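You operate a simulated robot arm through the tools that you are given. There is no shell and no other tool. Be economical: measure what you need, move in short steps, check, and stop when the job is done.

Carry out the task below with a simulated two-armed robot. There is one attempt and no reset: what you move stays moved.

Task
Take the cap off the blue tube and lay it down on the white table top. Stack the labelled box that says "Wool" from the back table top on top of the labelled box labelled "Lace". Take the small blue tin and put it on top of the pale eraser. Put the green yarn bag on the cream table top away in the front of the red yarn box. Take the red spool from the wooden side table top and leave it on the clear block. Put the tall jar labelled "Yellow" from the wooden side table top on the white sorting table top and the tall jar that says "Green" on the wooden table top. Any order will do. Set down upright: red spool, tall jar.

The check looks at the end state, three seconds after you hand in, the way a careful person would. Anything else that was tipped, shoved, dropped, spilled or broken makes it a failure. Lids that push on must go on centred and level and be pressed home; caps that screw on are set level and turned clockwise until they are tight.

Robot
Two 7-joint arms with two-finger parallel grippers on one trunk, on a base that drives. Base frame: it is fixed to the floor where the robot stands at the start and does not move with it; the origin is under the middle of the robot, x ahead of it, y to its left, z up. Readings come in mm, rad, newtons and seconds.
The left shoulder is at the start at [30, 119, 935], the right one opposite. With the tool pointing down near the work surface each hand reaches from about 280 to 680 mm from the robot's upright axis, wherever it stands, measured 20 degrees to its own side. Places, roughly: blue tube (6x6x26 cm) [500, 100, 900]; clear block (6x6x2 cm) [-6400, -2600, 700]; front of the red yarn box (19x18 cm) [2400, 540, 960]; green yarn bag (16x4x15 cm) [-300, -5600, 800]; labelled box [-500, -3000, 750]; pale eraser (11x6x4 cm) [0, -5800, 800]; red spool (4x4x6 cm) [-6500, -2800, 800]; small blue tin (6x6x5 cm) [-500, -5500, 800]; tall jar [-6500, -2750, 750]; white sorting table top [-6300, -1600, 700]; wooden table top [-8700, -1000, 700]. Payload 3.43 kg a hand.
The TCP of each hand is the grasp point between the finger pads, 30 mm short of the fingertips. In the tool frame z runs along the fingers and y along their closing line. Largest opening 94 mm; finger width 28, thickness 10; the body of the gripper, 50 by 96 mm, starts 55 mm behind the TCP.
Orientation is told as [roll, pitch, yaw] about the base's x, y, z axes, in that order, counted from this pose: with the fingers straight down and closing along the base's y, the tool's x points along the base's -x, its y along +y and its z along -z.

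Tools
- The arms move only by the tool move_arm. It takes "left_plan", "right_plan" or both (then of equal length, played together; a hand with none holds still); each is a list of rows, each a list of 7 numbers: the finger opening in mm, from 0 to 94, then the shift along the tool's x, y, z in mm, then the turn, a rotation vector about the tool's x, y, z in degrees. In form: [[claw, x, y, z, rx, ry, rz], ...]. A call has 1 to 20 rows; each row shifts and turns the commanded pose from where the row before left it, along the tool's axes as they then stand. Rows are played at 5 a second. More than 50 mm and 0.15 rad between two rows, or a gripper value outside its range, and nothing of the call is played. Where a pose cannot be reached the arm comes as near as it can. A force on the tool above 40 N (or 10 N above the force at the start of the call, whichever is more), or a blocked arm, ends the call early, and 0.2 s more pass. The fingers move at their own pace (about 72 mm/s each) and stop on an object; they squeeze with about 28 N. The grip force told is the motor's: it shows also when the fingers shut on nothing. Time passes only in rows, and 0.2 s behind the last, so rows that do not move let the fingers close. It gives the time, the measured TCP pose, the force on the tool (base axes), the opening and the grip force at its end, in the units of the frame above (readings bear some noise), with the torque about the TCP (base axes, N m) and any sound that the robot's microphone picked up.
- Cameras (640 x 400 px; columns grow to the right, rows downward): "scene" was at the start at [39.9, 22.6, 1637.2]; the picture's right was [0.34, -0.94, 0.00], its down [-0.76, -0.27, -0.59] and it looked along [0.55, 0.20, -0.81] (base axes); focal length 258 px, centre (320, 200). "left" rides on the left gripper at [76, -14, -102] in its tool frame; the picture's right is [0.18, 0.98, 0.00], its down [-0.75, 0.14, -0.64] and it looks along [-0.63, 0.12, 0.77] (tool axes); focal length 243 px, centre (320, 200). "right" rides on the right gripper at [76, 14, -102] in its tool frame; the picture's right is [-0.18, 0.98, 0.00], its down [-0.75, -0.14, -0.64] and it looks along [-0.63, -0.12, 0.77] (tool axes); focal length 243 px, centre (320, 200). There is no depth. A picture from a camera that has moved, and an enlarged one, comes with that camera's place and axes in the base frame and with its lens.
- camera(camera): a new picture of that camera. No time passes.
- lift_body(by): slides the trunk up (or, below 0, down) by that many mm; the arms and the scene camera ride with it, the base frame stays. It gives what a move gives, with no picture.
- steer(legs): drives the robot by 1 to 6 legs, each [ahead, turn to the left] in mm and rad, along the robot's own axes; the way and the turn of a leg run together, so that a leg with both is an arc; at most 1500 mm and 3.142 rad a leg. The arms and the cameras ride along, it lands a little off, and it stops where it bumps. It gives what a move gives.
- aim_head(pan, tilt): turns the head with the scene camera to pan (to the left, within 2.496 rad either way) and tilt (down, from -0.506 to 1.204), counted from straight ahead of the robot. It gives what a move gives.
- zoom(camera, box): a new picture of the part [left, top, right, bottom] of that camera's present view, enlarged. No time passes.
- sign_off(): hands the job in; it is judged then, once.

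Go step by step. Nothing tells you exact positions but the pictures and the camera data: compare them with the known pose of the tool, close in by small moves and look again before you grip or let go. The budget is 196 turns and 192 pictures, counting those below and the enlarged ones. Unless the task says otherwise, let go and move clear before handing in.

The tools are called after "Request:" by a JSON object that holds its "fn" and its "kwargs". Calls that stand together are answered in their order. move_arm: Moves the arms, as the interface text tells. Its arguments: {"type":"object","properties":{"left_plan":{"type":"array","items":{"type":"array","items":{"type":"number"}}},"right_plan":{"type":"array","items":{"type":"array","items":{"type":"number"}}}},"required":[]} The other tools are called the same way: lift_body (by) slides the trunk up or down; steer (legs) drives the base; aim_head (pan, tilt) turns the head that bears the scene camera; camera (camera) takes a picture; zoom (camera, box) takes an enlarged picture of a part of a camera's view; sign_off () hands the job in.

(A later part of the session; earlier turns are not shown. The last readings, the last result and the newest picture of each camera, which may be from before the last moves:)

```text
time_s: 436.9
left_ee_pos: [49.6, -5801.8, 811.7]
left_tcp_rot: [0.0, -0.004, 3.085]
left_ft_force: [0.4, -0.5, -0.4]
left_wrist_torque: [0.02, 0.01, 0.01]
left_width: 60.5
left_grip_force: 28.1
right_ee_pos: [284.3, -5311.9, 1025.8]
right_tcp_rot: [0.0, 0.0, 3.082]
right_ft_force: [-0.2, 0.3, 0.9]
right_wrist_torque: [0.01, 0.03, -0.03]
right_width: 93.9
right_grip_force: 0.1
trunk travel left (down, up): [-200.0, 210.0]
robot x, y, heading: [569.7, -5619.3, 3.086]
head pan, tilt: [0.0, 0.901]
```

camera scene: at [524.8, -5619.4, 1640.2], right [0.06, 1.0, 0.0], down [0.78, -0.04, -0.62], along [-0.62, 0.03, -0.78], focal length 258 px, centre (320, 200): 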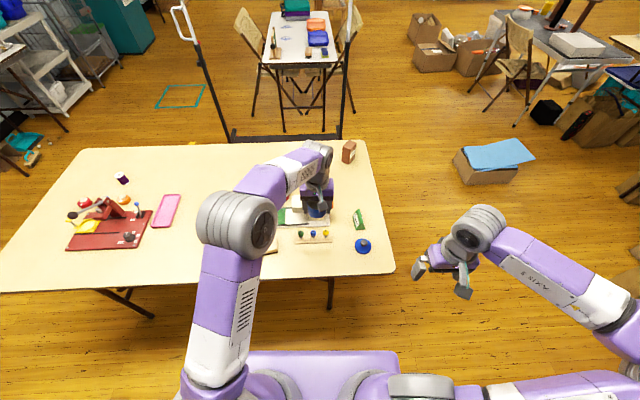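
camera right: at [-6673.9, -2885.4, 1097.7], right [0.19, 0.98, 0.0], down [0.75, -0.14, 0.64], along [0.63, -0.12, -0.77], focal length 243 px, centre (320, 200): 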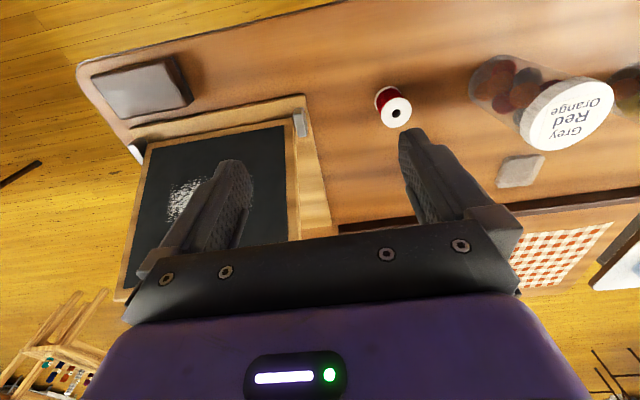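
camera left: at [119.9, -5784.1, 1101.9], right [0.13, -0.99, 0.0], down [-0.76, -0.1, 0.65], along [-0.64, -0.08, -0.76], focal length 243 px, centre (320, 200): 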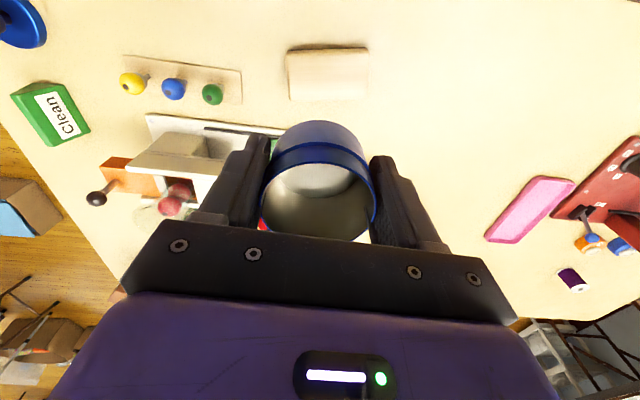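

Request:
{"fn": "move_arm", "kwargs": {"left_plan": [[40, 0, 0, 1, 0, 0, 0], [40, 0, 0, 1, 0, 0, 0], [40, 0, 0, 1, 0, 0, 0], [40, 0, 0, 1, 0, 0, 0], [40, 0, 0, 0, 0, 0, 0]]}}

```text
time_s: 438.1
left_ee_pos: [49.1, -5801.5, 808.5]
left_tcp_rot: [0.001, -0.005, 3.084]
left_ft_force: [-0.4, 0.1, -1.0]
left_wrist_torque: [-0.03, -0.04, -0.01]
left_width: 60.3
left_grip_force: 28.2
right_ee_pos: [283.4, -5310.5, 1026.9]
right_tcp_rot: [-0.001, 0.0, 3.082]
right_ft_force: [-1.0, 0.0, -0.5]
right_wrist_torque: [0.0, 0.05, -0.01]
right_width: 93.8
right_grip_force: 0.1
trunk travel left (down, up): [-200.0, 210.0]
robot x, y, heading: [573.0, -5621.4, 3.085]
head pan, tilt: [0.0, 0.901]
```

Request:
{"fn": "move_arm", "kwargs": {"left_plan": [[40, 0, 0, 1, 0, 0, 0], [40, 0, 0, 1, 0, 0, 0], [40, 0, 0, 1, 0, 0, 0], [40, 0, 0, 1, 0, 0, 0], [40, 0, 0, 0, 0, 0, 0]]}}

Request:
{"fn": "zoom", "kwargs": {"camera": "left", "box": [220, 60, 420, 200]}}

```text
time_s: 439.3
left_ee_pos: [48.1, -5801.2, 805.2]
left_tcp_rot: [0.0, -0.011, 3.084]
left_ft_force: [0.2, -0.4, 24.5]
left_wrist_torque: [0.03, 0.19, -0.01]
left_width: 60.5
left_grip_force: 27.7
right_ee_pos: [285.8, -5310.6, 1026.3]
right_tcp_rot: [0.002, -0.003, 3.082]
right_ft_force: [-0.6, -0.6, -0.9]
right_wrist_torque: [0.0, 0.02, 0.01]
right_width: 93.9
right_grip_force: 0.1
trunk travel left (down, up): [-200.0, 210.0]
robot x, y, heading: [570.2, -5622.8, 3.084]
head pan, tilt: [0.0, 0.901]
```

```text
2.86 times, centred on (320, 130) of left
camera zoom: at [126.6, -5792.1, 907.9], right [0.13, -0.99, 0.0], down [-0.75, -0.1, 0.65], along [-0.65, -0.08, -0.76], focal length 693 px, centre (320, 400)
```

zoom: 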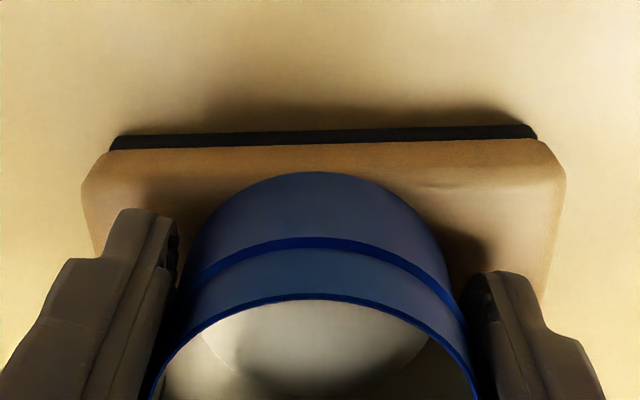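

The body is on the eraser. I'll release, rise, and go for the lid at [59, -5424].

Request:
{"fn": "move_arm", "kwargs": {"left_plan": [[40, 0, 0, -2, 0, 0, 0], [75, 0, 0, 0, 0, 0, 0], [90, 0, 0, 0, 0, 0, 0], [90, 0, 0, -30, 0, 0, 0], [90, 0, 0, -45, 0, 0, 0], [90, 0, 0, -45, 0, 0, 0], [90, 0, 0, 0, 0, 0, 0]]}}

Request:
{"fn": "camera", "kwargs": {"camera": "left"}}

```text
time_s: 440.9
left_ee_pos: [52.7, -5803.6, 925.1]
left_tcp_rot: [-0.002, -0.006, 3.083]
left_ft_force: [-0.3, -0.5, 0.0]
left_wrist_torque: [0.02, -0.06, -0.01]
left_width: 89.6
left_grip_force: 0.0
right_ee_pos: [283.1, -5311.8, 1025.3]
right_tcp_rot: [-0.001, -0.001, 3.082]
right_ft_force: [-0.4, -0.3, 0.4]
right_wrist_torque: [-0.01, 0.02, 0.02]
right_width: 94.0
right_grip_force: 0.0
trunk travel left (down, up): [-200.0, 210.0]
robot x, y, heading: [572.6, -5618.1, 3.089]
head pan, tilt: [0.0, 0.901]
```

```text
44 pictures are left
camera left: at [129.3, -5792.6, 1027.8], right [0.13, -0.99, 0.0], down [-0.76, -0.1, 0.65], along [-0.64, -0.08, -0.76], focal length 243 px, centre (320, 200)
```

left: 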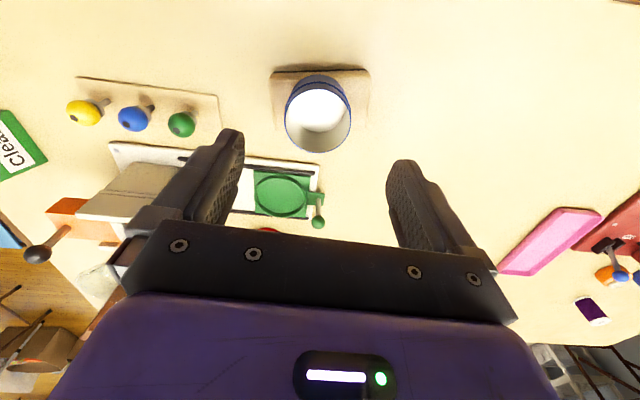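

The tin body centre is at [45, -5801]. I'll move over the parked lid.

Request:
{"fn": "move_arm", "kwargs": {"left_plan": [[90, 0, 0, -40, 0, 0, 0], [90, -1.8, -42, 0, 0, 0, 0], [90, -1.8, -42, 0, 0, 0, 0], [90, -1.8, -42, 0, 0, 0, 0], [90, -1.8, -42, 0, 0, 0, 0], [70, -1.8, -42, 0, 0, 0, 0], [50, -1.8, -42, 0, 0, 0, 0], [50, -1.8, -42, 0, 0, 0, 0], [50, -1.8, -42, 0, 0, 0, 0], [50, -1.8, -42.6, 0, 0, 0, 0], [50, 0, 0, 45, 0, 0, 0], [50, 0, 0, 40, 0, 0, 0], [50, 0, 0, 0, 0, 0, 0]]}}

Request:
{"fn": "camera", "kwargs": {"camera": "left"}}

```text
time_s: 443.7
left_ee_pos: [55.0, -5424.4, 881.8]
left_tcp_rot: [0.001, -0.007, 3.084]
left_ft_force: [0.3, 0.8, -0.1]
left_wrist_torque: [-0.02, -0.01, 0.0]
left_width: 50.1
left_grip_force: 0.0
right_ee_pos: [283.7, -5311.1, 1024.7]
right_tcp_rot: [-0.001, 0.0, 3.083]
right_ft_force: [0.0, -0.6, -0.4]
right_wrist_torque: [0.01, -0.03, 0.01]
right_width: 93.7
right_grip_force: 0.0
trunk travel left (down, up): [-200.0, 210.0]
robot x, y, heading: [569.0, -5618.9, 3.089]
head pan, tilt: [0.0, 0.901]
```

```text
43 pictures are left
camera left: at [133.7, -5415.0, 984.1], right [0.13, -0.99, 0.0], down [-0.76, -0.1, 0.65], along [-0.64, -0.08, -0.76], focal length 243 px, centre (320, 200)
```

left: 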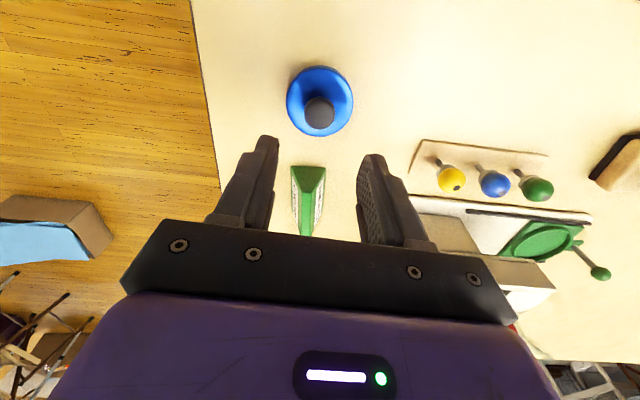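

The lid is at [59, -5424]. I'll descend to the knob, grip and lift.

Request:
{"fn": "move_arm", "kwargs": {"left_plan": [[50, 4, 0, 40, 0, 0, 0], [50, 0, 0, 40, 0, 0, 0], [50, 0, 0, 14, 0, 0, 0], [50, 0, 0, 2, 0, 0, 0], [30, 0, 0, 0, 0, 0, 0], [10, 0, 0, 0, 0, 0, 0], [10, 0, 0, 0, 0, 0, 0], [10, 0, 0, 0, 0, 0, 0], [10, 0, 0, -30, 0, 0, 0], [10, 0, 0, -45, 0, 0, 0], [10, 0, 0, -45, 0, 0, 0], [10, 0, 0, -45, 0, 0, 0], [10, 0, 0, 0, 0, 0, 0]]}}

Request:
{"fn": "camera", "kwargs": {"camera": "left"}}

```text
time_s: 446.5
left_ee_pos: [60.0, -5422.6, 949.4]
left_tcp_rot: [0.0, -0.005, 3.084]
left_ft_force: [0.9, -0.1, -0.2]
left_wrist_torque: [0.0, 0.03, 0.0]
left_width: 26.2
left_grip_force: 28.4
right_ee_pos: [283.9, -5309.9, 1025.5]
right_tcp_rot: [-0.001, -0.002, 3.083]
right_ft_force: [-0.2, -0.2, -0.4]
right_wrist_torque: [0.0, 0.02, 0.02]
right_width: 93.8
right_grip_force: 0.1
trunk travel left (down, up): [-200.0, 210.0]
robot x, y, heading: [567.9, -5622.2, 3.087]
head pan, tilt: [0.0, 0.901]
```

```text
42 pictures are left
camera left: at [137.5, -5413.2, 1051.9], right [0.13, -0.99, 0.0], down [-0.76, -0.1, 0.65], along [-0.64, -0.08, -0.76], focal length 243 px, centre (320, 200)
```

left: 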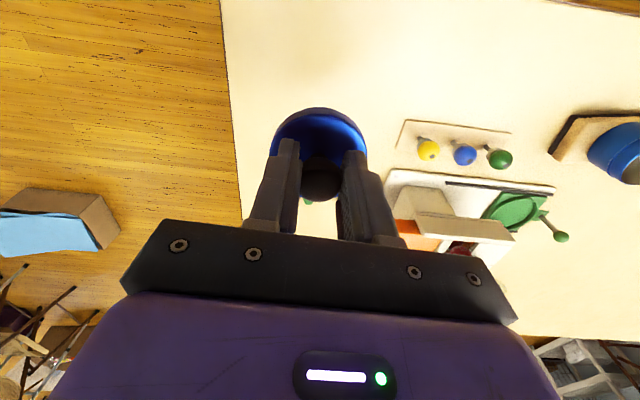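

Lid in hand and centred on the knob. I'll move over the tin body and lower to just above it.

Request:
{"fn": "move_arm", "kwargs": {"left_plan": [[10, 0.83, 42.05, 0, 0, 0, 0], [10, 0.83, 42.05, 0, 0, 0, 0], [10, 0.83, 42.05, 0, 0, 0, 0], [10, 0.83, 42.05, 0, 0, 0, 0], [10, 0.83, 42.05, 0, 0, 0, 0], [10, 0.83, 42.05, 0, 0, 0, 0], [10, 0.83, 42.05, 0, 0, 0, 0], [10, 0.83, 42.05, 0, 0, 0, 0], [10, 0.83, 42.05, 0, 0, 0, 0], [10, 0, 0, 30, 0, 0, 0], [10, 0, 0, 30, 0, 0, 0], [10, 0, 0, 0, 0, 0, 0]]}}

Request:
{"fn": "zoom", "kwargs": {"camera": "left", "box": [220, 60, 420, 200]}}

Request:
{"fn": "zoom", "kwargs": {"camera": "scene", "box": [210, 180, 310, 260]}}

```text
time_s: 449.1
left_ee_pos: [43.6, -5801.5, 889.3]
left_tcp_rot: [-0.001, -0.005, 3.084]
left_ft_force: [0.0, -0.2, -0.8]
left_wrist_torque: [-0.02, 0.0, 0.05]
left_width: 26.0
left_grip_force: 28.5
right_ee_pos: [285.2, -5311.5, 1026.2]
right_tcp_rot: [0.0, -0.001, 3.083]
right_ft_force: [0.8, -0.8, 0.3]
right_wrist_torque: [-0.02, 0.01, 0.04]
right_width: 93.9
right_grip_force: 0.0
trunk travel left (down, up): [-200.0, 210.0]
robot x, y, heading: [567.4, -5618.0, 3.09]
head pan, tilt: [0.0, 0.901]
```

```text
2.86 times, centred on (320, 130) of left
camera zoom: at [122.1, -5791.1, 990.9], right [0.13, -0.99, 0.0], down [-0.76, -0.1, 0.65], along [-0.64, -0.08, -0.76], focal length 693 px, centre (320, 400)
```

zoom: 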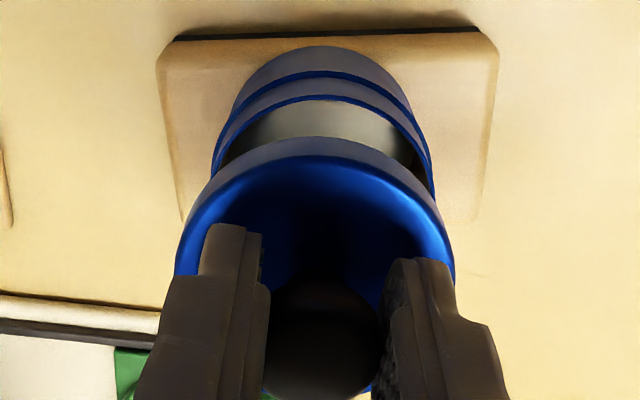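

```text
5.00 times, centred on (260, 220) of scene
camera zoom: at [525.0, -5619.2, 1640.2], right [0.06, 1.0, 0.0], down [0.78, -0.04, -0.62], along [-0.62, 0.03, -0.78], focal length 1291 px, centre (620, 100)
```

zoom: 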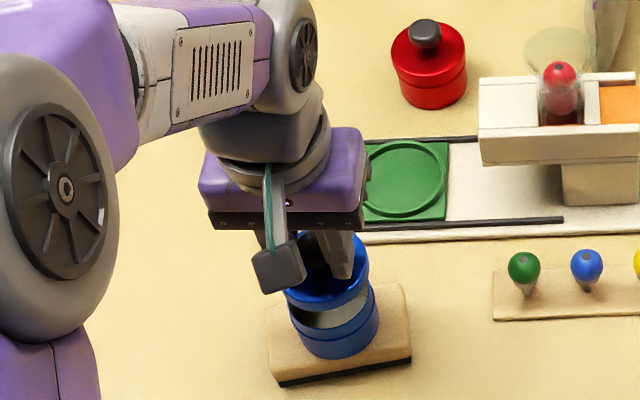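

Lid and body are offset by about 2 mm. I'll correct, lower onto the collar and press.

Request:
{"fn": "move_arm", "kwargs": {"left_plan": [[10, -1.2, 2, 10, 0, 0, 0], [10, 0, 0, 10, 0, 0, 0], [10, 0, 0, 5, 0, 0, 0], [10, 0, 0, 2, 0, 0, 0], [10, 0, 0, 2, 0, 0, 0], [10, 0, 0, 2, 0, 0, 0], [10, 0, 0, 0, 0, 0, 0]]}}

Request:
{"fn": "zoom", "kwargs": {"camera": "left", "box": [220, 60, 420, 200]}}

```text
time_s: 450.7
left_ee_pos: [43.9, -5803.4, 861.3]
left_tcp_rot: [0.0, -0.016, 3.083]
left_ft_force: [-3.1, -1.5, 30.2]
left_wrist_torque: [-0.02, -0.19, -0.01]
left_width: 26.2
left_grip_force: 28.0
right_ee_pos: [284.7, -5309.7, 1026.5]
right_tcp_rot: [0.002, -0.005, 3.081]
right_ft_force: [-0.8, 0.3, 0.6]
right_wrist_torque: [0.0, -0.01, -0.01]
right_width: 94.1
right_grip_force: 0.2
trunk travel left (down, up): [-200.0, 210.0]
robot x, y, heading: [565.3, -5620.7, 3.086]
head pan, tilt: [0.0, 0.901]
```

```text
2.86 times, centred on (320, 130) of left
camera zoom: at [121.1, -5792.7, 963.4], right [0.13, -0.99, 0.0], down [-0.75, -0.1, 0.65], along [-0.65, -0.08, -0.76], focal length 693 px, centre (320, 400)
```

zoom: 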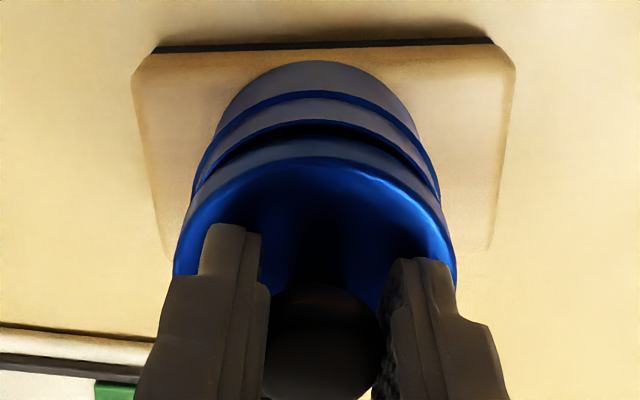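

The lid is resting about 6 mm too far from the camera side. I'll rise 5 mm, shift +6 in tool x and try again.

Request:
{"fn": "move_arm", "kwargs": {"left_plan": [[10, 0, 0, -8, 0, 0, 0], [10, 6, 0.4, 0, 0, 0, 0], [10, 0, 0, 4, 0, 0, 0], [10, 0, 0, 0, 0, 0, 0]]}}

Request:
{"fn": "zoom", "kwargs": {"camera": "left", "box": [220, 60, 420, 200]}}

```text
time_s: 451.7
left_ee_pos: [49.4, -5805.2, 862.6]
left_tcp_rot: [0.001, -0.006, 3.083]
left_ft_force: [0.3, 0.2, 0.2]
left_wrist_torque: [0.02, -0.01, 0.03]
left_width: 26.2
left_grip_force: 27.8
right_ee_pos: [284.0, -5310.4, 1026.0]
right_tcp_rot: [0.001, -0.002, 3.082]
right_ft_force: [-1.1, -0.1, -0.4]
right_wrist_torque: [-0.01, -0.02, -0.02]
right_width: 94.1
right_grip_force: 0.0
trunk travel left (down, up): [-200.0, 210.0]
robot x, y, heading: [571.0, -5620.9, 3.089]
head pan, tilt: [0.0, 0.901]
```

```text
2.86 times, centred on (320, 130) of left
camera zoom: at [126.8, -5794.7, 964.7], right [0.13, -0.99, 0.0], down [-0.76, -0.1, 0.65], along [-0.64, -0.08, -0.76], focal length 693 px, centre (320, 400)
```

zoom: 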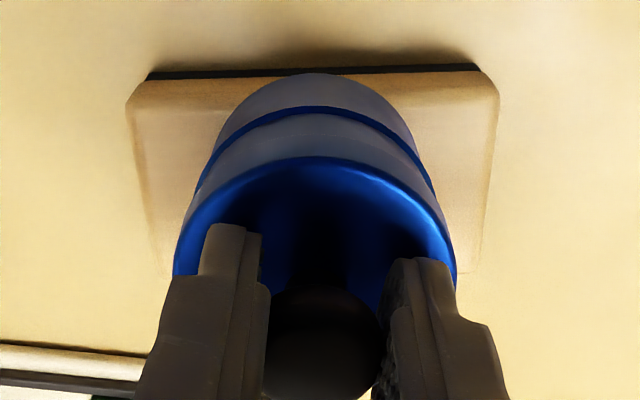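

Now the rim is hidden under the lid. I'll lower and press.

Request:
{"fn": "move_arm", "kwargs": {"left_plan": [[10, 0, 0, 2, 0, 0, 0], [10, 0, 0, 2, 0, 0, 0], [10, 0, 0, 2, 0, 0, 0], [10, 0, 0, 2, 0, 0, 0], [10, 0, 0, 2, 0, 0, 0], [10, 0, 0, 2, 0, 0, 0], [10, 0, 0, 0, 0, 0, 0]]}}

Request:
{"fn": "zoom", "kwargs": {"camera": "left", "box": [220, 60, 420, 200]}}

```text
time_s: 452.7
left_ee_pos: [48.5, -5804.5, 861.1]
left_tcp_rot: [0.0, -0.012, 3.085]
left_ft_force: [6.9, -1.0, 21.0]
left_wrist_torque: [-0.06, -0.77, 0.03]
left_width: 25.9
left_grip_force: 27.6
right_ee_pos: [285.3, -5310.8, 1025.6]
right_tcp_rot: [0.002, -0.005, 3.085]
right_ft_force: [-0.2, -1.2, 0.2]
right_wrist_torque: [-0.01, 0.0, 0.01]
right_width: 93.8
right_grip_force: 0.0
trunk travel left (down, up): [-200.0, 210.0]
robot x, y, heading: [571.9, -5622.0, 3.086]
head pan, tilt: [0.0, 0.901]
stopped in row 4 (left hand): the force on the tool passed its limit at 43 N (the readings are from after the stop); the commanded pose is now the measured one
```

```text
2.86 times, centred on (320, 130) of left
camera zoom: at [126.7, -5793.6, 962.3], right [0.13, -0.99, 0.0], down [-0.75, -0.1, 0.65], along [-0.65, -0.08, -0.76], focal length 693 px, centre (320, 400)
```

zoom: 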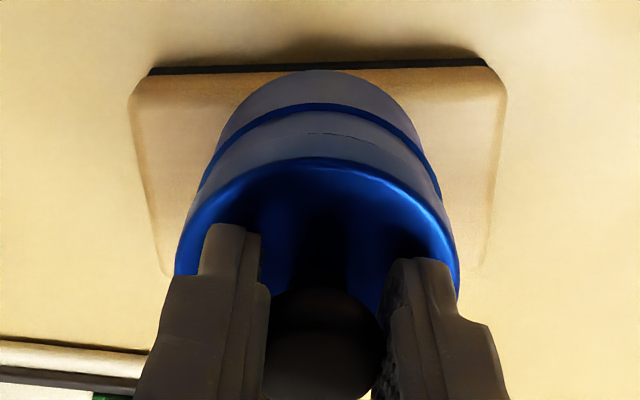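

The torque shows contact on the camera side, so the lid needs a bit more +x. I'll rise, shift +2.5 and retry.

Request:
{"fn": "move_arm", "kwargs": {"left_plan": [[10, 0, 0, -5, 0, 0, 0], [10, 2.5, 0, 0, 0, 0, 0], [10, 0, 0, 3, 0, 0, 0], [10, 0, 0, 2, 0, 0, 0], [10, 0, 0, 2, 0, 0, 0], [10, 0, 0, 1, 0, 0, 0], [10, 0, 0, 1, 0, 0, 0], [10, 0, 0, 0, 0, 0, 0]]}}

```text
time_s: 454.5
left_ee_pos: [49.4, -5804.8, 855.9]
left_tcp_rot: [-0.001, -0.015, 3.085]
left_ft_force: [-1.4, 0.8, 2.8]
left_wrist_torque: [0.05, 0.11, -0.05]
left_width: 25.9
left_grip_force: 28.3
right_ee_pos: [283.9, -5308.7, 1025.2]
right_tcp_rot: [0.0, -0.001, 3.082]
right_ft_force: [0.0, 0.2, 0.4]
right_wrist_torque: [0.01, 0.01, 0.01]
right_width: 94.0
right_grip_force: 0.0
trunk travel left (down, up): [-200.0, 210.0]
robot x, y, heading: [568.6, -5619.1, 3.088]
head pan, tilt: [0.0, 0.901]
```

It's sliding onto the collar now (855.9 with only 3 N). I'll press on.

Request:
{"fn": "move_arm", "kwargs": {"left_plan": [[10, 0, 0, 2, 0, 0, 0], [10, 0, 0, 2, 0, 0, 0], [10, 0, 0, 2, 0, 0, 0], [10, 0, 0, 2, 0, 0, 0], [10, 0, 0, 2, 0, 0, 0], [10, 0, 0, 2, 0, 0, 0], [10, 0, 0, 0, 0, 0, 0]]}}

Request:
{"fn": "zoom", "kwargs": {"camera": "left", "box": [220, 60, 420, 200]}}

```text
time_s: 455.4
left_ee_pos: [49.1, -5804.1, 853.7]
left_tcp_rot: [0.0, -0.02, 3.085]
left_ft_force: [6.0, -0.2, 19.5]
left_wrist_torque: [0.05, -0.07, 0.02]
left_width: 26.4
left_grip_force: 27.9
right_ee_pos: [285.6, -5310.8, 1025.9]
right_tcp_rot: [-0.001, -0.005, 3.085]
right_ft_force: [-1.2, -0.2, -0.5]
right_wrist_torque: [0.03, 0.0, 0.01]
right_width: 94.1
right_grip_force: 0.1
trunk travel left (down, up): [-200.0, 210.0]
robot x, y, heading: [569.4, -5619.2, 3.085]
head pan, tilt: [0.0, 0.901]
heard: snap
stopped in row 4 (left hand): the force on the tool passed its limit at 43 N (the readings are from after the stop); the commanded pose is now the measured one
```

```text
2.86 times, centred on (320, 130) of left
camera zoom: at [127.5, -5794.6, 953.8], right [0.13, -0.99, 0.0], down [-0.75, -0.1, 0.66], along [-0.65, -0.08, -0.75], focal length 693 px, centre (320, 400)
```

zoom: 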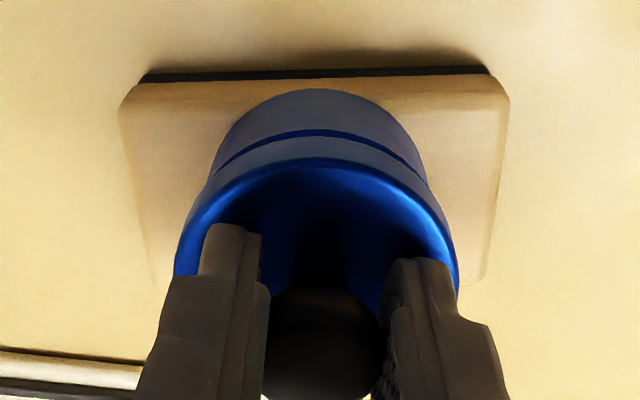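

Snap: the lid engaged. I'll release the knob, then press with closed fingertips on top to be sure it is home.

Request:
{"fn": "move_arm", "kwargs": {"left_plan": [[10, 0, 0, -1, 0, 0, 0], [30, 0, 0, 0, 0, 0, 0], [50, 0, 0, 0, 0, 0, 0], [50, 0, 0, 0, 0, 0, 0], [50, 0, 0, -25, 0, 0, 0], [50, 0, 0, -30, 0, 0, 0], [0, -3, 0, 0, 0, 0, 0], [0, 0, 0, 0, 0, 0, 0], [0, 0, 0, 0, 0, 0, 0], [0, 0, 0, 20, 0, 0, 0], [0, 0, 0, 8, 0, 0, 0], [0, 0, 0, 3, 0, 0, 0], [0, 0, 0, 2, 0, 0, 0], [0, 0, 0, 2, 0, 0, 0], [0, 0, 0, 2, 0, 0, 0], [0, 0, 0, 2, 0, 0, 0], [0, 0, 0, 0, 0, 0, 0]]}}

Request:
{"fn": "zoom", "kwargs": {"camera": "left", "box": [220, 60, 420, 200]}}

```text
time_s: 458.6
left_ee_pos: [45.3, -5804.1, 876.8]
left_tcp_rot: [0.001, -0.028, 3.085]
left_ft_force: [8.1, -0.7, 22.4]
left_wrist_torque: [-0.05, -0.44, 0.0]
left_width: 0.1
left_grip_force: 27.7
right_ee_pos: [285.4, -5312.1, 1026.4]
right_tcp_rot: [-0.002, -0.001, 3.083]
right_ft_force: [0.4, 0.9, -0.5]
right_wrist_torque: [0.02, 0.02, -0.03]
right_width: 94.0
right_grip_force: 0.0
trunk travel left (down, up): [-200.0, 210.0]
robot x, y, heading: [569.1, -5621.7, 3.087]
head pan, tilt: [0.0, 0.901]
stopped in row 15 (left hand): the force on the tool passed its limit at 43 N (the readings are from after the stop); the commanded pose is now the measured one
```

```text
2.86 times, centred on (320, 130) of left
camera zoom: at [124.4, -5794.0, 977.3], right [0.13, -0.99, -0.01], down [-0.74, -0.1, 0.66], along [-0.66, -0.08, -0.75], focal length 693 px, centre (320, 400)
```

zoom: 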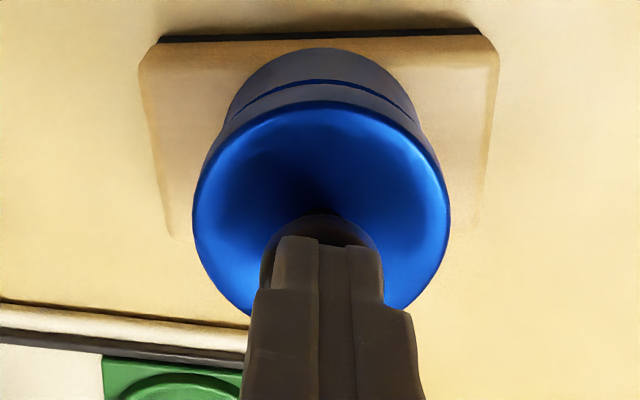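

Request:
{"fn": "move_arm", "kwargs": {"left_plan": [[0, 0, 0, -20, 0, 0, 0], [0, 0, 0, -45, 0, 0, 0], [40, 0, 0, -45, 0, 0, 0], [90, 30, -35, 0, 0, 0, 0], [90, 30, -35, 0, 0, 0, 0], [90, 30, -35, 0, 0, 0, 0], [90, 30, -35, 0, 0, 0, 0], [90, 0, 0, 0, 0, 0, 0]]}}

Request:
{"fn": "zoom", "kwargs": {"camera": "scene", "box": [230, 200, 310, 260]}}

```text
time_s: 460.4
left_ee_pos: [173.0, -5672.1, 979.8]
left_tcp_rot: [0.0, -0.023, 3.085]
left_ft_force: [-0.3, 0.3, -0.1]
left_wrist_torque: [0.03, -0.03, 0.0]
left_width: 90.0
left_grip_force: 0.1
right_ee_pos: [283.9, -5312.1, 1025.3]
right_tcp_rot: [-0.001, -0.002, 3.084]
right_ft_force: [0.6, 0.5, 0.7]
right_wrist_torque: [0.02, -0.01, -0.01]
right_width: 94.0
right_grip_force: 0.0
trunk travel left (down, up): [-200.0, 210.0]
robot x, y, heading: [569.8, -5624.7, 3.085]
head pan, tilt: [0.0, 0.901]
```

```text
6.67 times, centred on (270, 230) of scene
camera zoom: at [524.6, -5620.1, 1640.2], right [0.06, 1.0, 0.0], down [0.78, -0.04, -0.62], along [-0.62, 0.03, -0.78], focal length 1721 px, centre (653, 0)
```

zoom: 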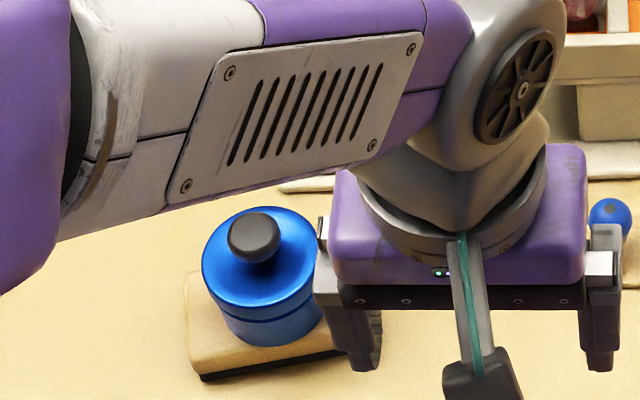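

The tin is on the eraser with its lid level and seated. Now for the green bag: I'll drive back to the table's north side.

Request:
{"fn": "move_arm", "kwargs": {"left_plan": [[90, 0, 0, -45, 0, 0, 0], [90, 0, 0, -45, 0, 1.2, 0], [90, 0, 0, 0, 0, 0, 0]]}}

Request:
{"fn": "steer", "kwargs": {"legs": [[0, -1.514], [990, 0], [0, 1.571], [800, 0], [0, 1.571], [375, 0]]}}

Request:
{"fn": "camera", "kwargs": {"camera": "scene"}}

```text
time_s: 461.1
left_ee_pos: [175.5, -5672.7, 1069.8]
left_tcp_rot: [0.001, -0.001, 3.084]
left_ft_force: [0.0, 0.1, -0.5]
left_wrist_torque: [-0.01, -0.02, 0.02]
left_width: 90.0
left_grip_force: 0.1
right_ee_pos: [283.9, -5310.8, 1025.9]
right_tcp_rot: [0.0, -0.001, 3.084]
right_ft_force: [-0.8, -0.5, -0.1]
right_wrist_torque: [0.01, 0.02, 0.03]
right_width: 93.9
right_grip_force: 0.0
trunk travel left (down, up): [-200.0, 210.0]
robot x, y, heading: [568.7, -5618.6, 3.088]
head pan, tilt: [0.0, 0.901]
```

```text
time_s: 483.4
left_ee_pos: [-175.7, -5396.2, 1069.6]
left_tcp_rot: [0.001, -0.002, -1.573]
left_ft_force: [0.1, 0.2, 1.1]
left_wrist_torque: [-0.01, 0.0, 0.02]
left_width: 90.0
left_grip_force: 0.1
right_ee_pos: [-542.1, -5306.2, 1024.4]
right_tcp_rot: [0.0, -0.002, -1.574]
right_ft_force: [0.5, 0.1, 0.7]
right_wrist_torque: [0.02, -0.01, 0.02]
right_width: 93.9
right_grip_force: 0.1
trunk travel left (down, up): [-200.0, 210.0]
robot x, y, heading: [-251.1, -5006.4, -1.57]
head pan, tilt: [0.0, 0.901]
```

```text
33 pictures are left
camera scene: at [-248.2, -5052.3, 1640.2], right [-1.0, 0.0, 0.0], down [0.0, 0.78, -0.62], along [0.0, -0.62, -0.78], focal length 258 px, centre (320, 200)
```

scene: 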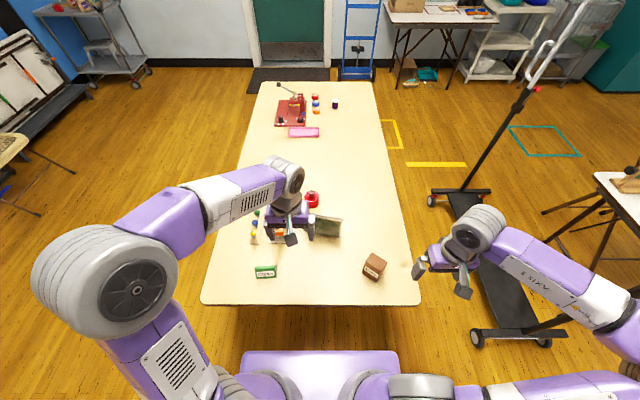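

I'll move over the bag and yaw the hand so the fingers straddle its thickness.

Request:
{"fn": "move_arm", "kwargs": {"left_plan": [[90, -40.4, -16.4, 0, 0, 0, 0], [90, -40.4, -16.4, 0, 0, 0, 0], [90, -40.4, -16.4, 0, 0, 0, 0], [90, -40.4, -16.4, 0, 0, 0, 0], [90, -40.4, -16.4, 0, 0, 0, 0], [90, 0, 0, 0, 0, 0, -7.9], [90, 0, 0, 0, 0, 0, -7.9], [90, 0, 0, 0, 0, 0, -7.9], [90, 0, 0, 0, 0, 0, -7.9], [90, 0, 0, 0, 0, 0, -7.9], [90, 0, 0, 0, 0, 0, -7.9], [90, 0, 0, 0, 0, 0, -7.9], [90, 0, 0, 0, 0, 0, -7.9], [90, 0, 0, 0, 0, 0, -7.9], [90, 0, 0, 0, 0, 0, -7.9], [90, 0, 0, 0, 0, 0, 0]]}}

Request:
{"fn": "camera", "kwargs": {"camera": "left"}}

```text
time_s: 486.8
left_ee_pos: [-258.0, -5596.4, 1071.4]
left_tcp_rot: [-0.002, 0.0, -0.192]
left_ft_force: [0.2, -0.3, 0.6]
left_wrist_torque: [-0.02, -0.03, -0.01]
left_width: 90.0
left_grip_force: 0.0
right_ee_pos: [-540.7, -5306.3, 1025.5]
right_tcp_rot: [0.0, -0.003, -1.574]
right_ft_force: [0.8, -0.4, 0.5]
right_wrist_torque: [-0.03, 0.01, 0.02]
right_width: 94.0
right_grip_force: 0.1
trunk travel left (down, up): [-200.0, 210.0]
robot x, y, heading: [-251.3, -5005.0, -1.574]
head pan, tilt: [0.0, 0.901]
```

```text
32 pictures are left
camera left: at [-335.6, -5595.5, 1172.9], right [0.01, 1.0, 0.0], down [0.77, 0.0, 0.64], along [0.64, -0.01, -0.77], focal length 243 px, centre (320, 200)
```

left: 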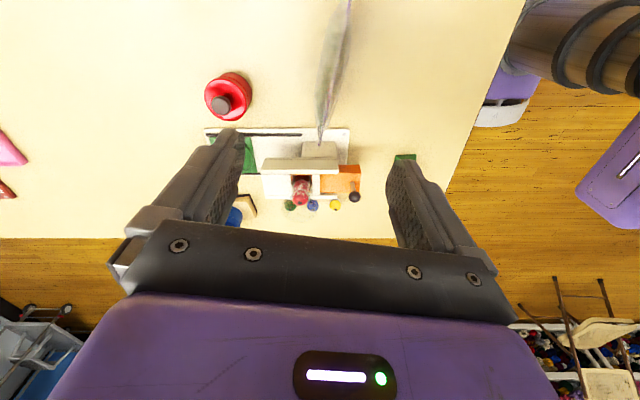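

The bag's top line runs through [-260, -5586], well aligned with the hand. I'll descend and grip it.

Request:
{"fn": "move_arm", "kwargs": {"left_plan": [[90, 0, 8, 40, 0, 0, 0], [90, 0, 0, 45, 0, 0, 0], [90, 0, 0, 45, 0, 0, 0], [90, 0, 0, 45, 0, 0, 0], [90, 0, 0, 46, 0, 0, 0], [60, 0, 0, 0, 0, 0, 0], [40, 0, 0, 0, 0, 0, 0], [20, 0, 0, 0, 0, 0, 0], [5, 0, 0, 0, 0, 0, 0], [5, 0, 0, 0, 0, 0, 0], [5, 0, 0, 0, 0, 0, 0]]}}

Request:
{"fn": "camera", "kwargs": {"camera": "left"}}

```text
time_s: 489.2
left_ee_pos: [-253.9, -5589.7, 850.3]
left_tcp_rot: [-0.003, 0.0, -0.193]
left_ft_force: [-0.1, 0.5, 0.3]
left_wrist_torque: [0.0, 0.01, -0.01]
left_width: 35.5
left_grip_force: 27.6
right_ee_pos: [-541.9, -5306.5, 1026.3]
right_tcp_rot: [0.001, 0.0, -1.574]
right_ft_force: [0.8, 0.4, 0.2]
right_wrist_torque: [0.0, 0.02, -0.01]
right_width: 93.8
right_grip_force: 0.1
trunk travel left (down, up): [-200.0, 210.0]
robot x, y, heading: [-247.7, -5004.0, -1.573]
head pan, tilt: [0.0, 0.901]
```

```text
31 pictures are left
camera left: at [-332.3, -5588.4, 952.0], right [0.01, 1.0, 0.0], down [0.77, 0.0, 0.64], along [0.64, -0.01, -0.77], focal length 243 px, centre (320, 200)
```

left: 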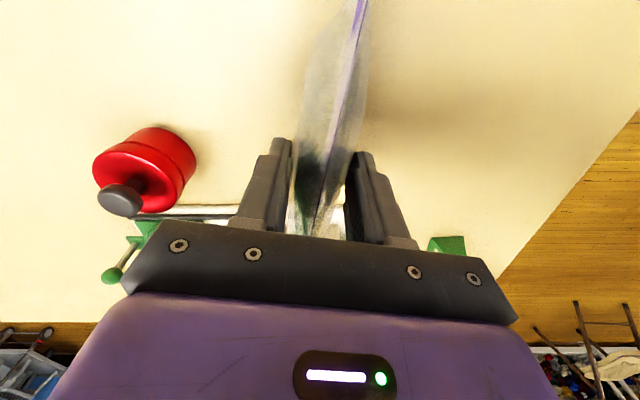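

Gripped (35 mm). I'll lift, move north to a free spot, turn the bag to a north–south plane and set it down for regripping.

Request:
{"fn": "move_arm", "kwargs": {"left_plan": [[5, 0, 0, -40, 0, 0, 0], [5, 0, 0, -45, 0, 0, 0], [5, 0, 0, -45, 0, 0, 0], [5, 7.2, 41.9, 0, 0, 0, 0], [5, 7.2, 41.9, 0, 0, 0, 0], [5, 7.2, 41.9, 0, 0, 0, 0], [5, 7.2, 41.9, 0, 0, 0, 0], [5, 0, 0, 0, 0, 0, 8.1], [5, 0, 0, 0, 0, 0, 8.1], [5, 0, 0, 0, 0, 0, 8.1], [5, 0, 0, 0, 0, 0, 8.1], [5, 0, 0, 0, 0, 0, 8.1], [5, 0, 0, 0, 0, 0, 8.1], [5, 0, 0, 0, 0, 0, 8.1], [5, 0, 0, 0, 0, 0, 8.1], [5, 0, 0, 0, 0, 0, 8.1], [5, 0, 0, 0, 0, 0, 8.1], [5, 0, 0, 0, 0, 0, 0]]}}

Request:
{"fn": "camera", "kwargs": {"camera": "left"}}

Request:
{"fn": "zoom", "kwargs": {"camera": "scene", "box": [240, 180, 440, 310]}}

```text
time_s: 493.0
left_ee_pos: [-252.1, -5419.2, 979.1]
left_tcp_rot: [0.0, -0.004, -1.608]
left_ft_force: [0.4, -0.7, -0.9]
left_wrist_torque: [0.02, 0.0, 0.02]
left_width: 35.1
left_grip_force: 27.9
right_ee_pos: [-541.5, -5306.4, 1025.8]
right_tcp_rot: [-0.001, -0.002, -1.574]
right_ft_force: [-0.5, -0.7, 0.5]
right_wrist_torque: [0.02, 0.01, 0.01]
right_width: 94.2
right_grip_force: 0.0
trunk travel left (down, up): [-200.0, 210.0]
robot x, y, heading: [-251.4, -5002.3, -1.574]
head pan, tilt: [0.0, 0.901]
```

```text
30 pictures are left
camera left: at [-263.8, -5341.8, 1081.1], right [0.99, 0.15, 0.0], down [0.11, -0.76, 0.64], along [0.09, -0.64, -0.76], focal length 243 px, centre (320, 200)
```

left: 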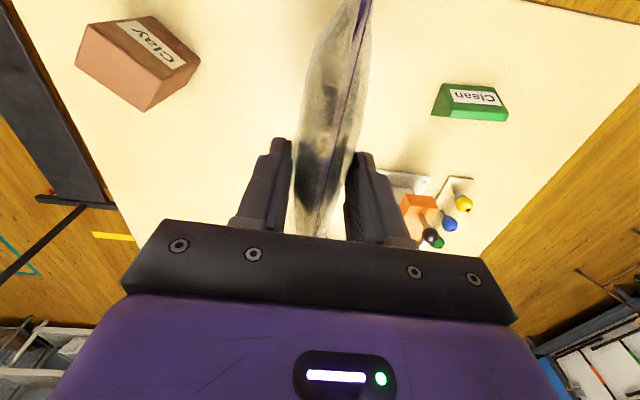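

```text
3.08 times, centred on (340, 245) of scene
camera zoom: at [-248.2, -5051.5, 1640.2], right [-1.0, 0.0, 0.0], down [0.0, 0.78, -0.62], along [0.0, -0.62, -0.78], focal length 794 px, centre (258, 62)
```

zoom: 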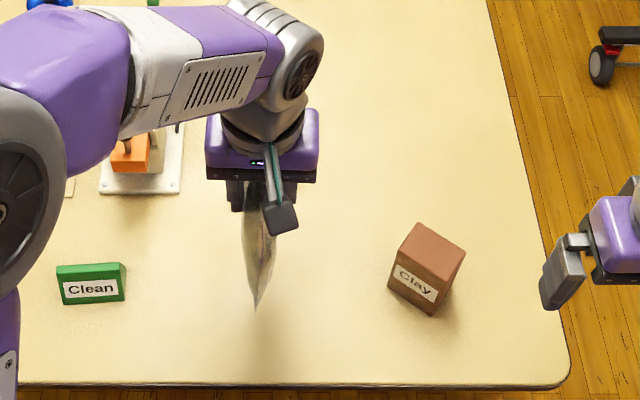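

Request:
{"fn": "move_arm", "kwargs": {"left_plan": [[5, -30, 0, 0, 0, 0, 0], [5, 0, 0, 45, 0, 0, 0], [5, 0, 0, 45, 0, 0, 0], [5, 0, 0, 30, 0, 0, 0], [5, 0, 0, 4, 0, 0, 0], [5, 0, 0, 2, 0, 0, 0], [5, 0, 0, 2, 0, 0, 0], [5, 0, 0, 0, 0, 0, 0]]}}

```text
time_s: 494.8
left_ee_pos: [-253.1, -5448.2, 850.8]
left_tcp_rot: [0.0, -0.004, -1.609]
left_ft_force: [0.4, -0.6, -0.2]
left_wrist_torque: [-0.01, 0.0, 0.0]
left_width: 35.2
left_grip_force: 28.4
right_ee_pos: [-541.1, -5306.4, 1026.2]
right_tcp_rot: [0.0, -0.002, -1.574]
right_ft_force: [-0.7, 0.3, 0.2]
right_wrist_torque: [-0.02, 0.0, 0.0]
right_width: 94.0
right_grip_force: 0.0
trunk travel left (down, up): [-200.0, 210.0]
robot x, y, heading: [-246.9, -5006.1, -1.57]
head pan, tilt: [0.0, 0.901]
```

Request:
{"fn": "move_arm", "kwargs": {"left_plan": [[5, 0, 0, 1, 0, 0, 0], [5, 0, 0, 1, 0, 0, 0], [5, 0, 0, 1, 0, 0, 0], [5, 0, 0, 1, 0, 0, 0], [5, 0, 0, 0, 0, 0, 0]]}}

```text
time_s: 496.0
left_ee_pos: [-253.1, -5449.0, 848.7]
left_tcp_rot: [-0.003, -0.005, -1.608]
left_ft_force: [3.9, -3.1, 18.1]
left_wrist_torque: [-0.13, -0.31, -0.09]
left_width: 34.9
left_grip_force: 28.9
right_ee_pos: [-541.8, -5306.0, 1026.0]
right_tcp_rot: [0.001, -0.002, -1.575]
right_ft_force: [1.3, 0.0, 0.1]
right_wrist_torque: [-0.01, 0.01, 0.0]
right_width: 94.0
right_grip_force: 0.1
trunk travel left (down, up): [-200.0, 210.0]
robot x, y, heading: [-248.7, -5007.0, -1.57]
head pan, tilt: [0.0, 0.901]
```

The bag stands on the table. I'll release, rise, and look while tilting the hand 45° forward.

Request:
{"fn": "move_arm", "kwargs": {"left_plan": [[5, 0, 0, -1, 0, 0, 0], [50, 0, 0, 0, 0, 0, 0], [80, 0, 0, 0, 0, 0, 0], [90, 0, 0, 0, 0, 0, 0], [90, 0, 0, -40, 0, 0, 0], [90, 0, 0, -45, 0, 0, 0], [90, 0, 0, -45, 0, 0, 0], [90, 45, 0, 0, 0, 0, 0], [90, 45, 0, 0, 0, 0, 0], [90, 0, 0, 0, 0, -7.5, 0], [90, 0, 0, 0, 0, -7.5, 0], [90, 0, 0, 0, 0, -7.5, 0], [90, 0, 0, 0, 0, -7.5, 0], [90, 0, 0, 0, 0, -7.5, 0], [90, 0, 0, 0, 0, -7.5, 0], [90, 0, 0, 0, 0, 0, 0]]}}

Request:
{"fn": "camera", "kwargs": {"camera": "left"}}

Request:
{"fn": "zoom", "kwargs": {"camera": "scene", "box": [240, 180, 440, 310]}}

```text
time_s: 499.2
left_ee_pos: [-230.6, -5375.8, 993.5]
left_tcp_rot: [-0.346, -0.622, -1.238]
left_ft_force: [0.2, 0.5, -0.7]
left_wrist_torque: [0.03, -0.02, 0.01]
left_width: 90.4
left_grip_force: 0.0
right_ee_pos: [-540.9, -5305.6, 1026.2]
right_tcp_rot: [0.001, -0.002, -1.575]
right_ft_force: [0.1, 1.0, -0.7]
right_wrist_torque: [0.02, -0.02, -0.01]
right_width: 93.9
right_grip_force: 0.1
trunk travel left (down, up): [-200.0, 210.0]
robot x, y, heading: [-248.6, -5006.8, -1.569]
head pan, tilt: [0.0, 0.901]
stopped in row 15 (left hand): the arm was blocked; the commanded pose is now the measured one
```

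```text
28 pictures are left
camera left: at [-249.6, -5255.1, 1031.4], right [0.89, 0.26, -0.38], down [0.43, -0.16, 0.89], along [0.17, -0.95, -0.25], focal length 243 px, centre (320, 200)
```

left: 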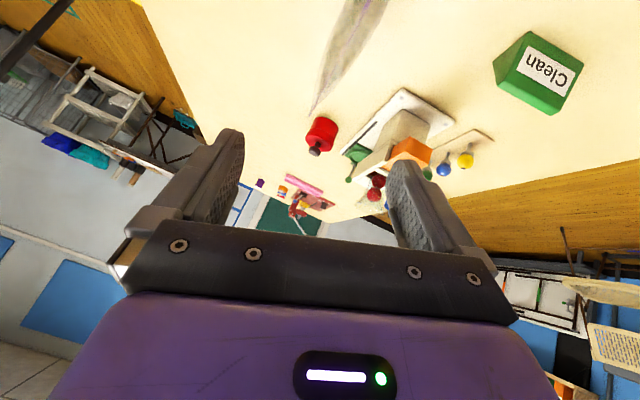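

```text
3.08 times, centred on (340, 245) of scene
camera zoom: at [-248.6, -5051.1, 1640.2], right [-1.0, 0.0, 0.0], down [0.0, 0.78, -0.62], along [0.0, -0.62, -0.78], focal length 794 px, centre (258, 62)
```

zoom: 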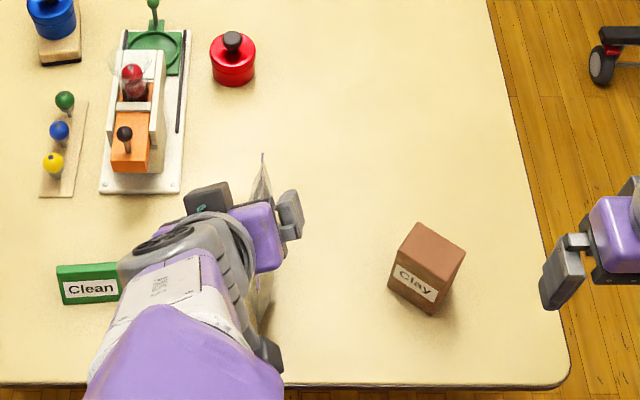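

The arm was blocked too close to the body and the hand twisted slightly; the bag seems fine. I'll back the base 170 mm, correct the hand orientation, and look.

Request:
{"fn": "steer", "kwargs": {"legs": [[-170, 0]]}}

Request:
{"fn": "move_arm", "kwargs": {"left_plan": [[90, 0, 0, 0, -2, -2.1, 5.83], [90, 0, 0, 0, -2, -2.1, 5.83], [90, 0, 0, 0, -2, -2.1, 5.83], [90, 0, 0, 0, 0, 0, 0]]}}

Request:
{"fn": "camera", "kwargs": {"camera": "left"}}

```text
time_s: 500.6
left_ee_pos: [-230.5, -5208.7, 993.2]
left_tcp_rot: [-0.346, -0.623, -1.239]
left_ft_force: [-0.1, 0.6, 0.5]
left_wrist_torque: [-0.01, 0.01, 0.03]
left_width: 90.0
left_grip_force: 0.0
right_ee_pos: [-542.6, -5136.7, 1026.0]
right_tcp_rot: [0.0, -0.001, -1.576]
right_ft_force: [-0.3, 0.2, 0.2]
right_wrist_torque: [-0.03, 0.0, -0.02]
right_width: 94.2
right_grip_force: 0.0
trunk travel left (down, up): [-200.0, 210.0]
robot x, y, heading: [-249.6, -4834.8, -1.576]
head pan, tilt: [0.0, 0.901]
```

```text
time_s: 501.5
left_ee_pos: [-214.9, -5218.8, 1001.3]
left_tcp_rot: [-0.239, -0.716, -1.355]
left_ft_force: [0.0, -0.4, 1.0]
left_wrist_torque: [0.03, -0.03, -0.01]
left_width: 90.0
left_grip_force: 0.1
right_ee_pos: [-542.0, -5137.7, 1025.0]
right_tcp_rot: [0.001, -0.001, -1.575]
right_ft_force: [-0.5, -0.1, -0.2]
right_wrist_torque: [0.0, -0.04, -0.01]
right_width: 93.9
right_grip_force: 0.0
trunk travel left (down, up): [-200.0, 210.0]
robot x, y, heading: [-249.9, -4832.4, -1.57]
head pan, tilt: [0.0, 0.901]
stopped in row 4 (left hand): the arm was blocked; the commanded pose is now the measured one
```

```text
26 pictures are left
camera left: at [-232.1, -5094.1, 1028.9], right [0.94, 0.19, -0.29], down [0.32, -0.11, 0.94], along [0.15, -0.97, -0.17], focal length 243 px, centre (320, 200)
```

left: 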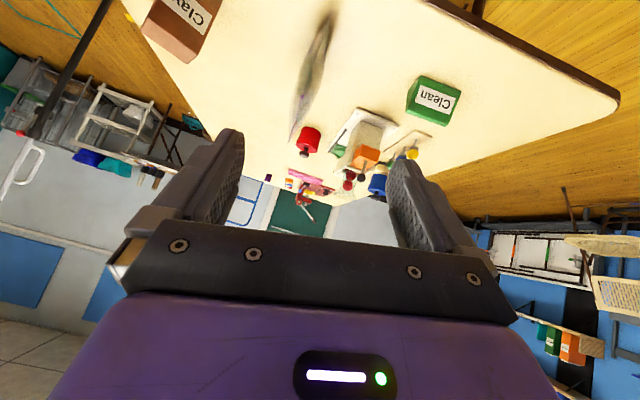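

The bag still stands. I'll move the hand forward, away from the body, first, then finish the orientation.

Request:
{"fn": "move_arm", "kwargs": {"left_plan": [[90, -27.5, 0, 25.6, 0, 0, 0], [90, -27.5, 0, 25.6, 0, 0, 0], [90, -27.5, 0, 25.6, 0, 0, 0], [90, -20, 0, 18, 0, 0, 0], [90, 0, 0, 0, -1.9, -1.3, 5.45], [90, 0, 0, 0, -1.9, -1.3, 5.45], [90, 0, 0, 0, 0, 0, 0]]}}

```text
time_s: 503.1
left_ee_pos: [-208.5, -5358.4, 999.5]
left_tcp_rot: [0.006, -0.783, -1.61]
left_ft_force: [0.1, -0.1, -0.3]
left_wrist_torque: [-0.01, -0.02, 0.0]
left_width: 90.1
left_grip_force: 0.0
right_ee_pos: [-542.6, -5137.6, 1025.4]
right_tcp_rot: [0.002, -0.002, -1.575]
right_ft_force: [-0.5, 0.3, 0.2]
right_wrist_torque: [-0.05, -0.01, 0.01]
right_width: 93.9
right_grip_force: 0.0
trunk travel left (down, up): [-200.0, 210.0]
robot x, y, heading: [-247.7, -4837.2, -1.57]
head pan, tilt: [0.0, 0.901]
```

Orientation is now right (45° forward tilt). I'll move to the approach point in front of the bag's near top corner and check.

Request:
{"fn": "move_arm", "kwargs": {"left_plan": [[90, 25, -13.3, 8.7, 0, 0, 0], [90, 25, -13.3, 8.7, 0, 0, 0], [90, 25, -13.4, 8.6, 0, 0, 0], [90, 0, 0, 0, 0, 0, 0]]}}

Request:
{"fn": "camera", "kwargs": {"camera": "left"}}

Request:
{"fn": "zoom", "kwargs": {"camera": "scene", "box": [220, 170, 400, 290]}}

```text
time_s: 504.1
left_ee_pos: [-247.3, -5321.6, 926.0]
left_tcp_rot: [0.004, -0.784, -1.608]
left_ft_force: [-0.2, 0.4, -0.5]
left_wrist_torque: [0.0, 0.01, 0.0]
left_width: 89.8
left_grip_force: 0.0
right_ee_pos: [-541.9, -5137.9, 1024.3]
right_tcp_rot: [0.0, -0.003, -1.575]
right_ft_force: [0.4, -0.1, -0.2]
right_wrist_torque: [0.02, 0.03, 0.02]
right_width: 94.4
right_grip_force: 0.1
trunk travel left (down, up): [-200.0, 210.0]
robot x, y, heading: [-246.8, -4835.6, -1.572]
head pan, tilt: [0.0, 0.901]
```

```text
25 pictures are left
camera left: at [-256.2, -5193.9, 944.7], right [0.99, 0.1, -0.13], down [0.14, -0.08, 0.99], along [0.08, -0.99, -0.1], focal length 243 px, centre (320, 200)
```

left: 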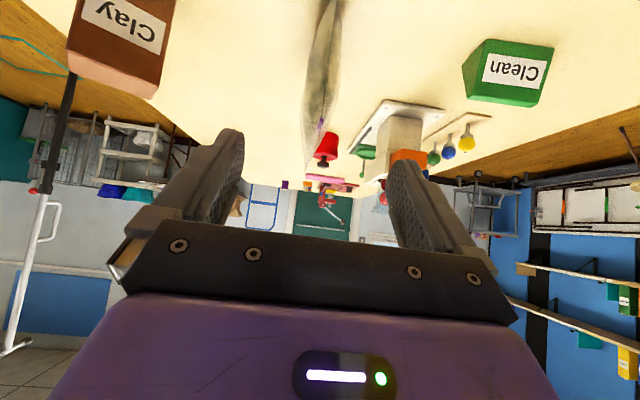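

```text
3.33 times, centred on (310, 230) of scene
camera zoom: at [-247.8, -4883.4, 1640.2], right [-1.0, 0.0, 0.0], down [0.0, 0.78, -0.62], along [0.0, -0.62, -0.78], focal length 861 px, centre (353, 100)
```

zoom: 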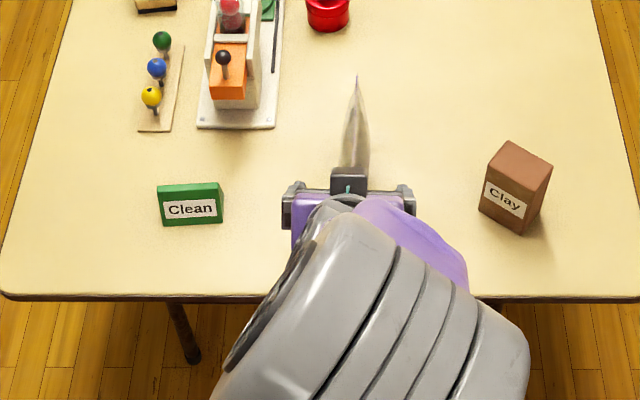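

The bag is centred between the fingers. I'll advance along the tilted axis and grip.

Request:
{"fn": "move_arm", "kwargs": {"left_plan": [[90, 0, 0, 35, 0, 0, 0], [90, 0, 0, 35, 0, 0, 0], [90, 0, 0, 30, 0, 0, 0], [90, 0, 0, 10, 0, 0, 0], [60, 0, 0, 0, 0, 0, 0], [40, 0, 0, 0, 0, 0, 0], [20, 0, 0, 0, 0, 0, 0], [5, 0, 0, 0, 0, 0, 0], [5, 0, 0, 0, 0, 0, 0], [5, 0, 0, 0, 0, 0, 0]]}}

Request:
{"fn": "camera", "kwargs": {"camera": "left"}}

```text
time_s: 506.3
left_ee_pos: [-250.0, -5399.4, 850.8]
left_tcp_rot: [0.003, -0.785, -1.607]
left_ft_force: [0.2, 0.8, 0.2]
left_wrist_torque: [0.02, 0.0, -0.04]
left_width: 35.0
left_grip_force: 28.0
right_ee_pos: [-541.1, -5137.9, 1025.9]
right_tcp_rot: [0.001, -0.001, -1.574]
right_ft_force: [-0.5, -0.5, 0.9]
right_wrist_torque: [0.0, 0.03, -0.03]
right_width: 94.1
right_grip_force: 0.0
trunk travel left (down, up): [-200.0, 210.0]
robot x, y, heading: [-248.3, -4836.1, -1.575]
head pan, tilt: [0.0, 0.901]
```

```text
23 pictures are left
camera left: at [-259.3, -5272.3, 869.5], right [0.99, 0.1, -0.13], down [0.14, -0.09, 0.99], along [0.08, -0.99, -0.1], focal length 243 px, centre (320, 200)
```

left: 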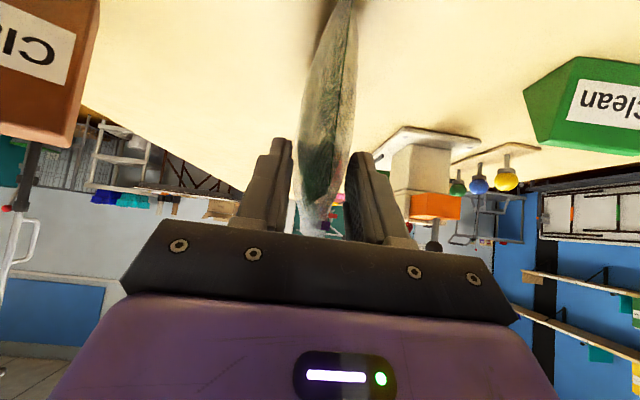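

The bag is gripped for front insertion. I'll lift it straight up and begin the drive back by the known west route.

Request:
{"fn": "move_arm", "kwargs": {"left_plan": [[5, -26.5, 0, -26.5, 0, 0, 0], [5, -26.5, 0, -26.5, 0, 0, 0], [5, -26.5, 0, -26.5, 0, 0, 0], [5, -26.5, 0, -26.5, 0, 0, 0], [5, -26.5, 0, -26.5, 0, 0, 0], [5, -26.5, 0, -26.5, 0, 0, 0], [5, -26.5, 0, -26.5, 0, 0, 0], [5, 0, 0, 0, 0, 0, 0]]}}

Request:
{"fn": "steer", "kwargs": {"legs": [[-190, 0], [0, -1.567], [1500, 0], [250, 0], [0, -0.094], [1500, 0]]}}

```text
time_s: 508.1
left_ee_pos: [-250.5, -5399.7, 1112.6]
left_tcp_rot: [0.003, -0.784, -1.61]
left_ft_force: [-0.8, -0.6, -0.2]
left_wrist_torque: [0.07, 0.01, 0.0]
left_width: 34.7
left_grip_force: 27.7
right_ee_pos: [-542.1, -5137.6, 1025.1]
right_tcp_rot: [0.0, -0.003, -1.577]
right_ft_force: [-0.2, -0.1, 0.1]
right_wrist_torque: [-0.02, 0.02, 0.0]
right_width: 94.3
right_grip_force: 0.0
trunk travel left (down, up): [-200.0, 210.0]
robot x, y, heading: [-250.2, -4839.0, -1.574]
head pan, tilt: [0.0, 0.901]
```

```text
time_s: 529.4
left_ee_pos: [-4048.2, -4467.1, 1112.0]
left_tcp_rot: [0.003, -0.783, 3.026]
left_ft_force: [-0.2, -0.4, -0.1]
left_wrist_torque: [-0.02, -0.04, 0.01]
left_width: 34.8
left_grip_force: 27.9
right_ee_pos: [-3764.4, -4198.2, 1025.3]
right_tcp_rot: [-0.001, -0.002, 3.061]
right_ft_force: [0.4, -1.0, 0.0]
right_wrist_torque: [-0.03, -0.01, 0.0]
right_width: 94.1
right_grip_force: 0.0
trunk travel left (down, up): [-200.0, 210.0]
robot x, y, heading: [-3487.3, -4514.7, 3.067]
head pan, tilt: [0.0, 0.901]
```

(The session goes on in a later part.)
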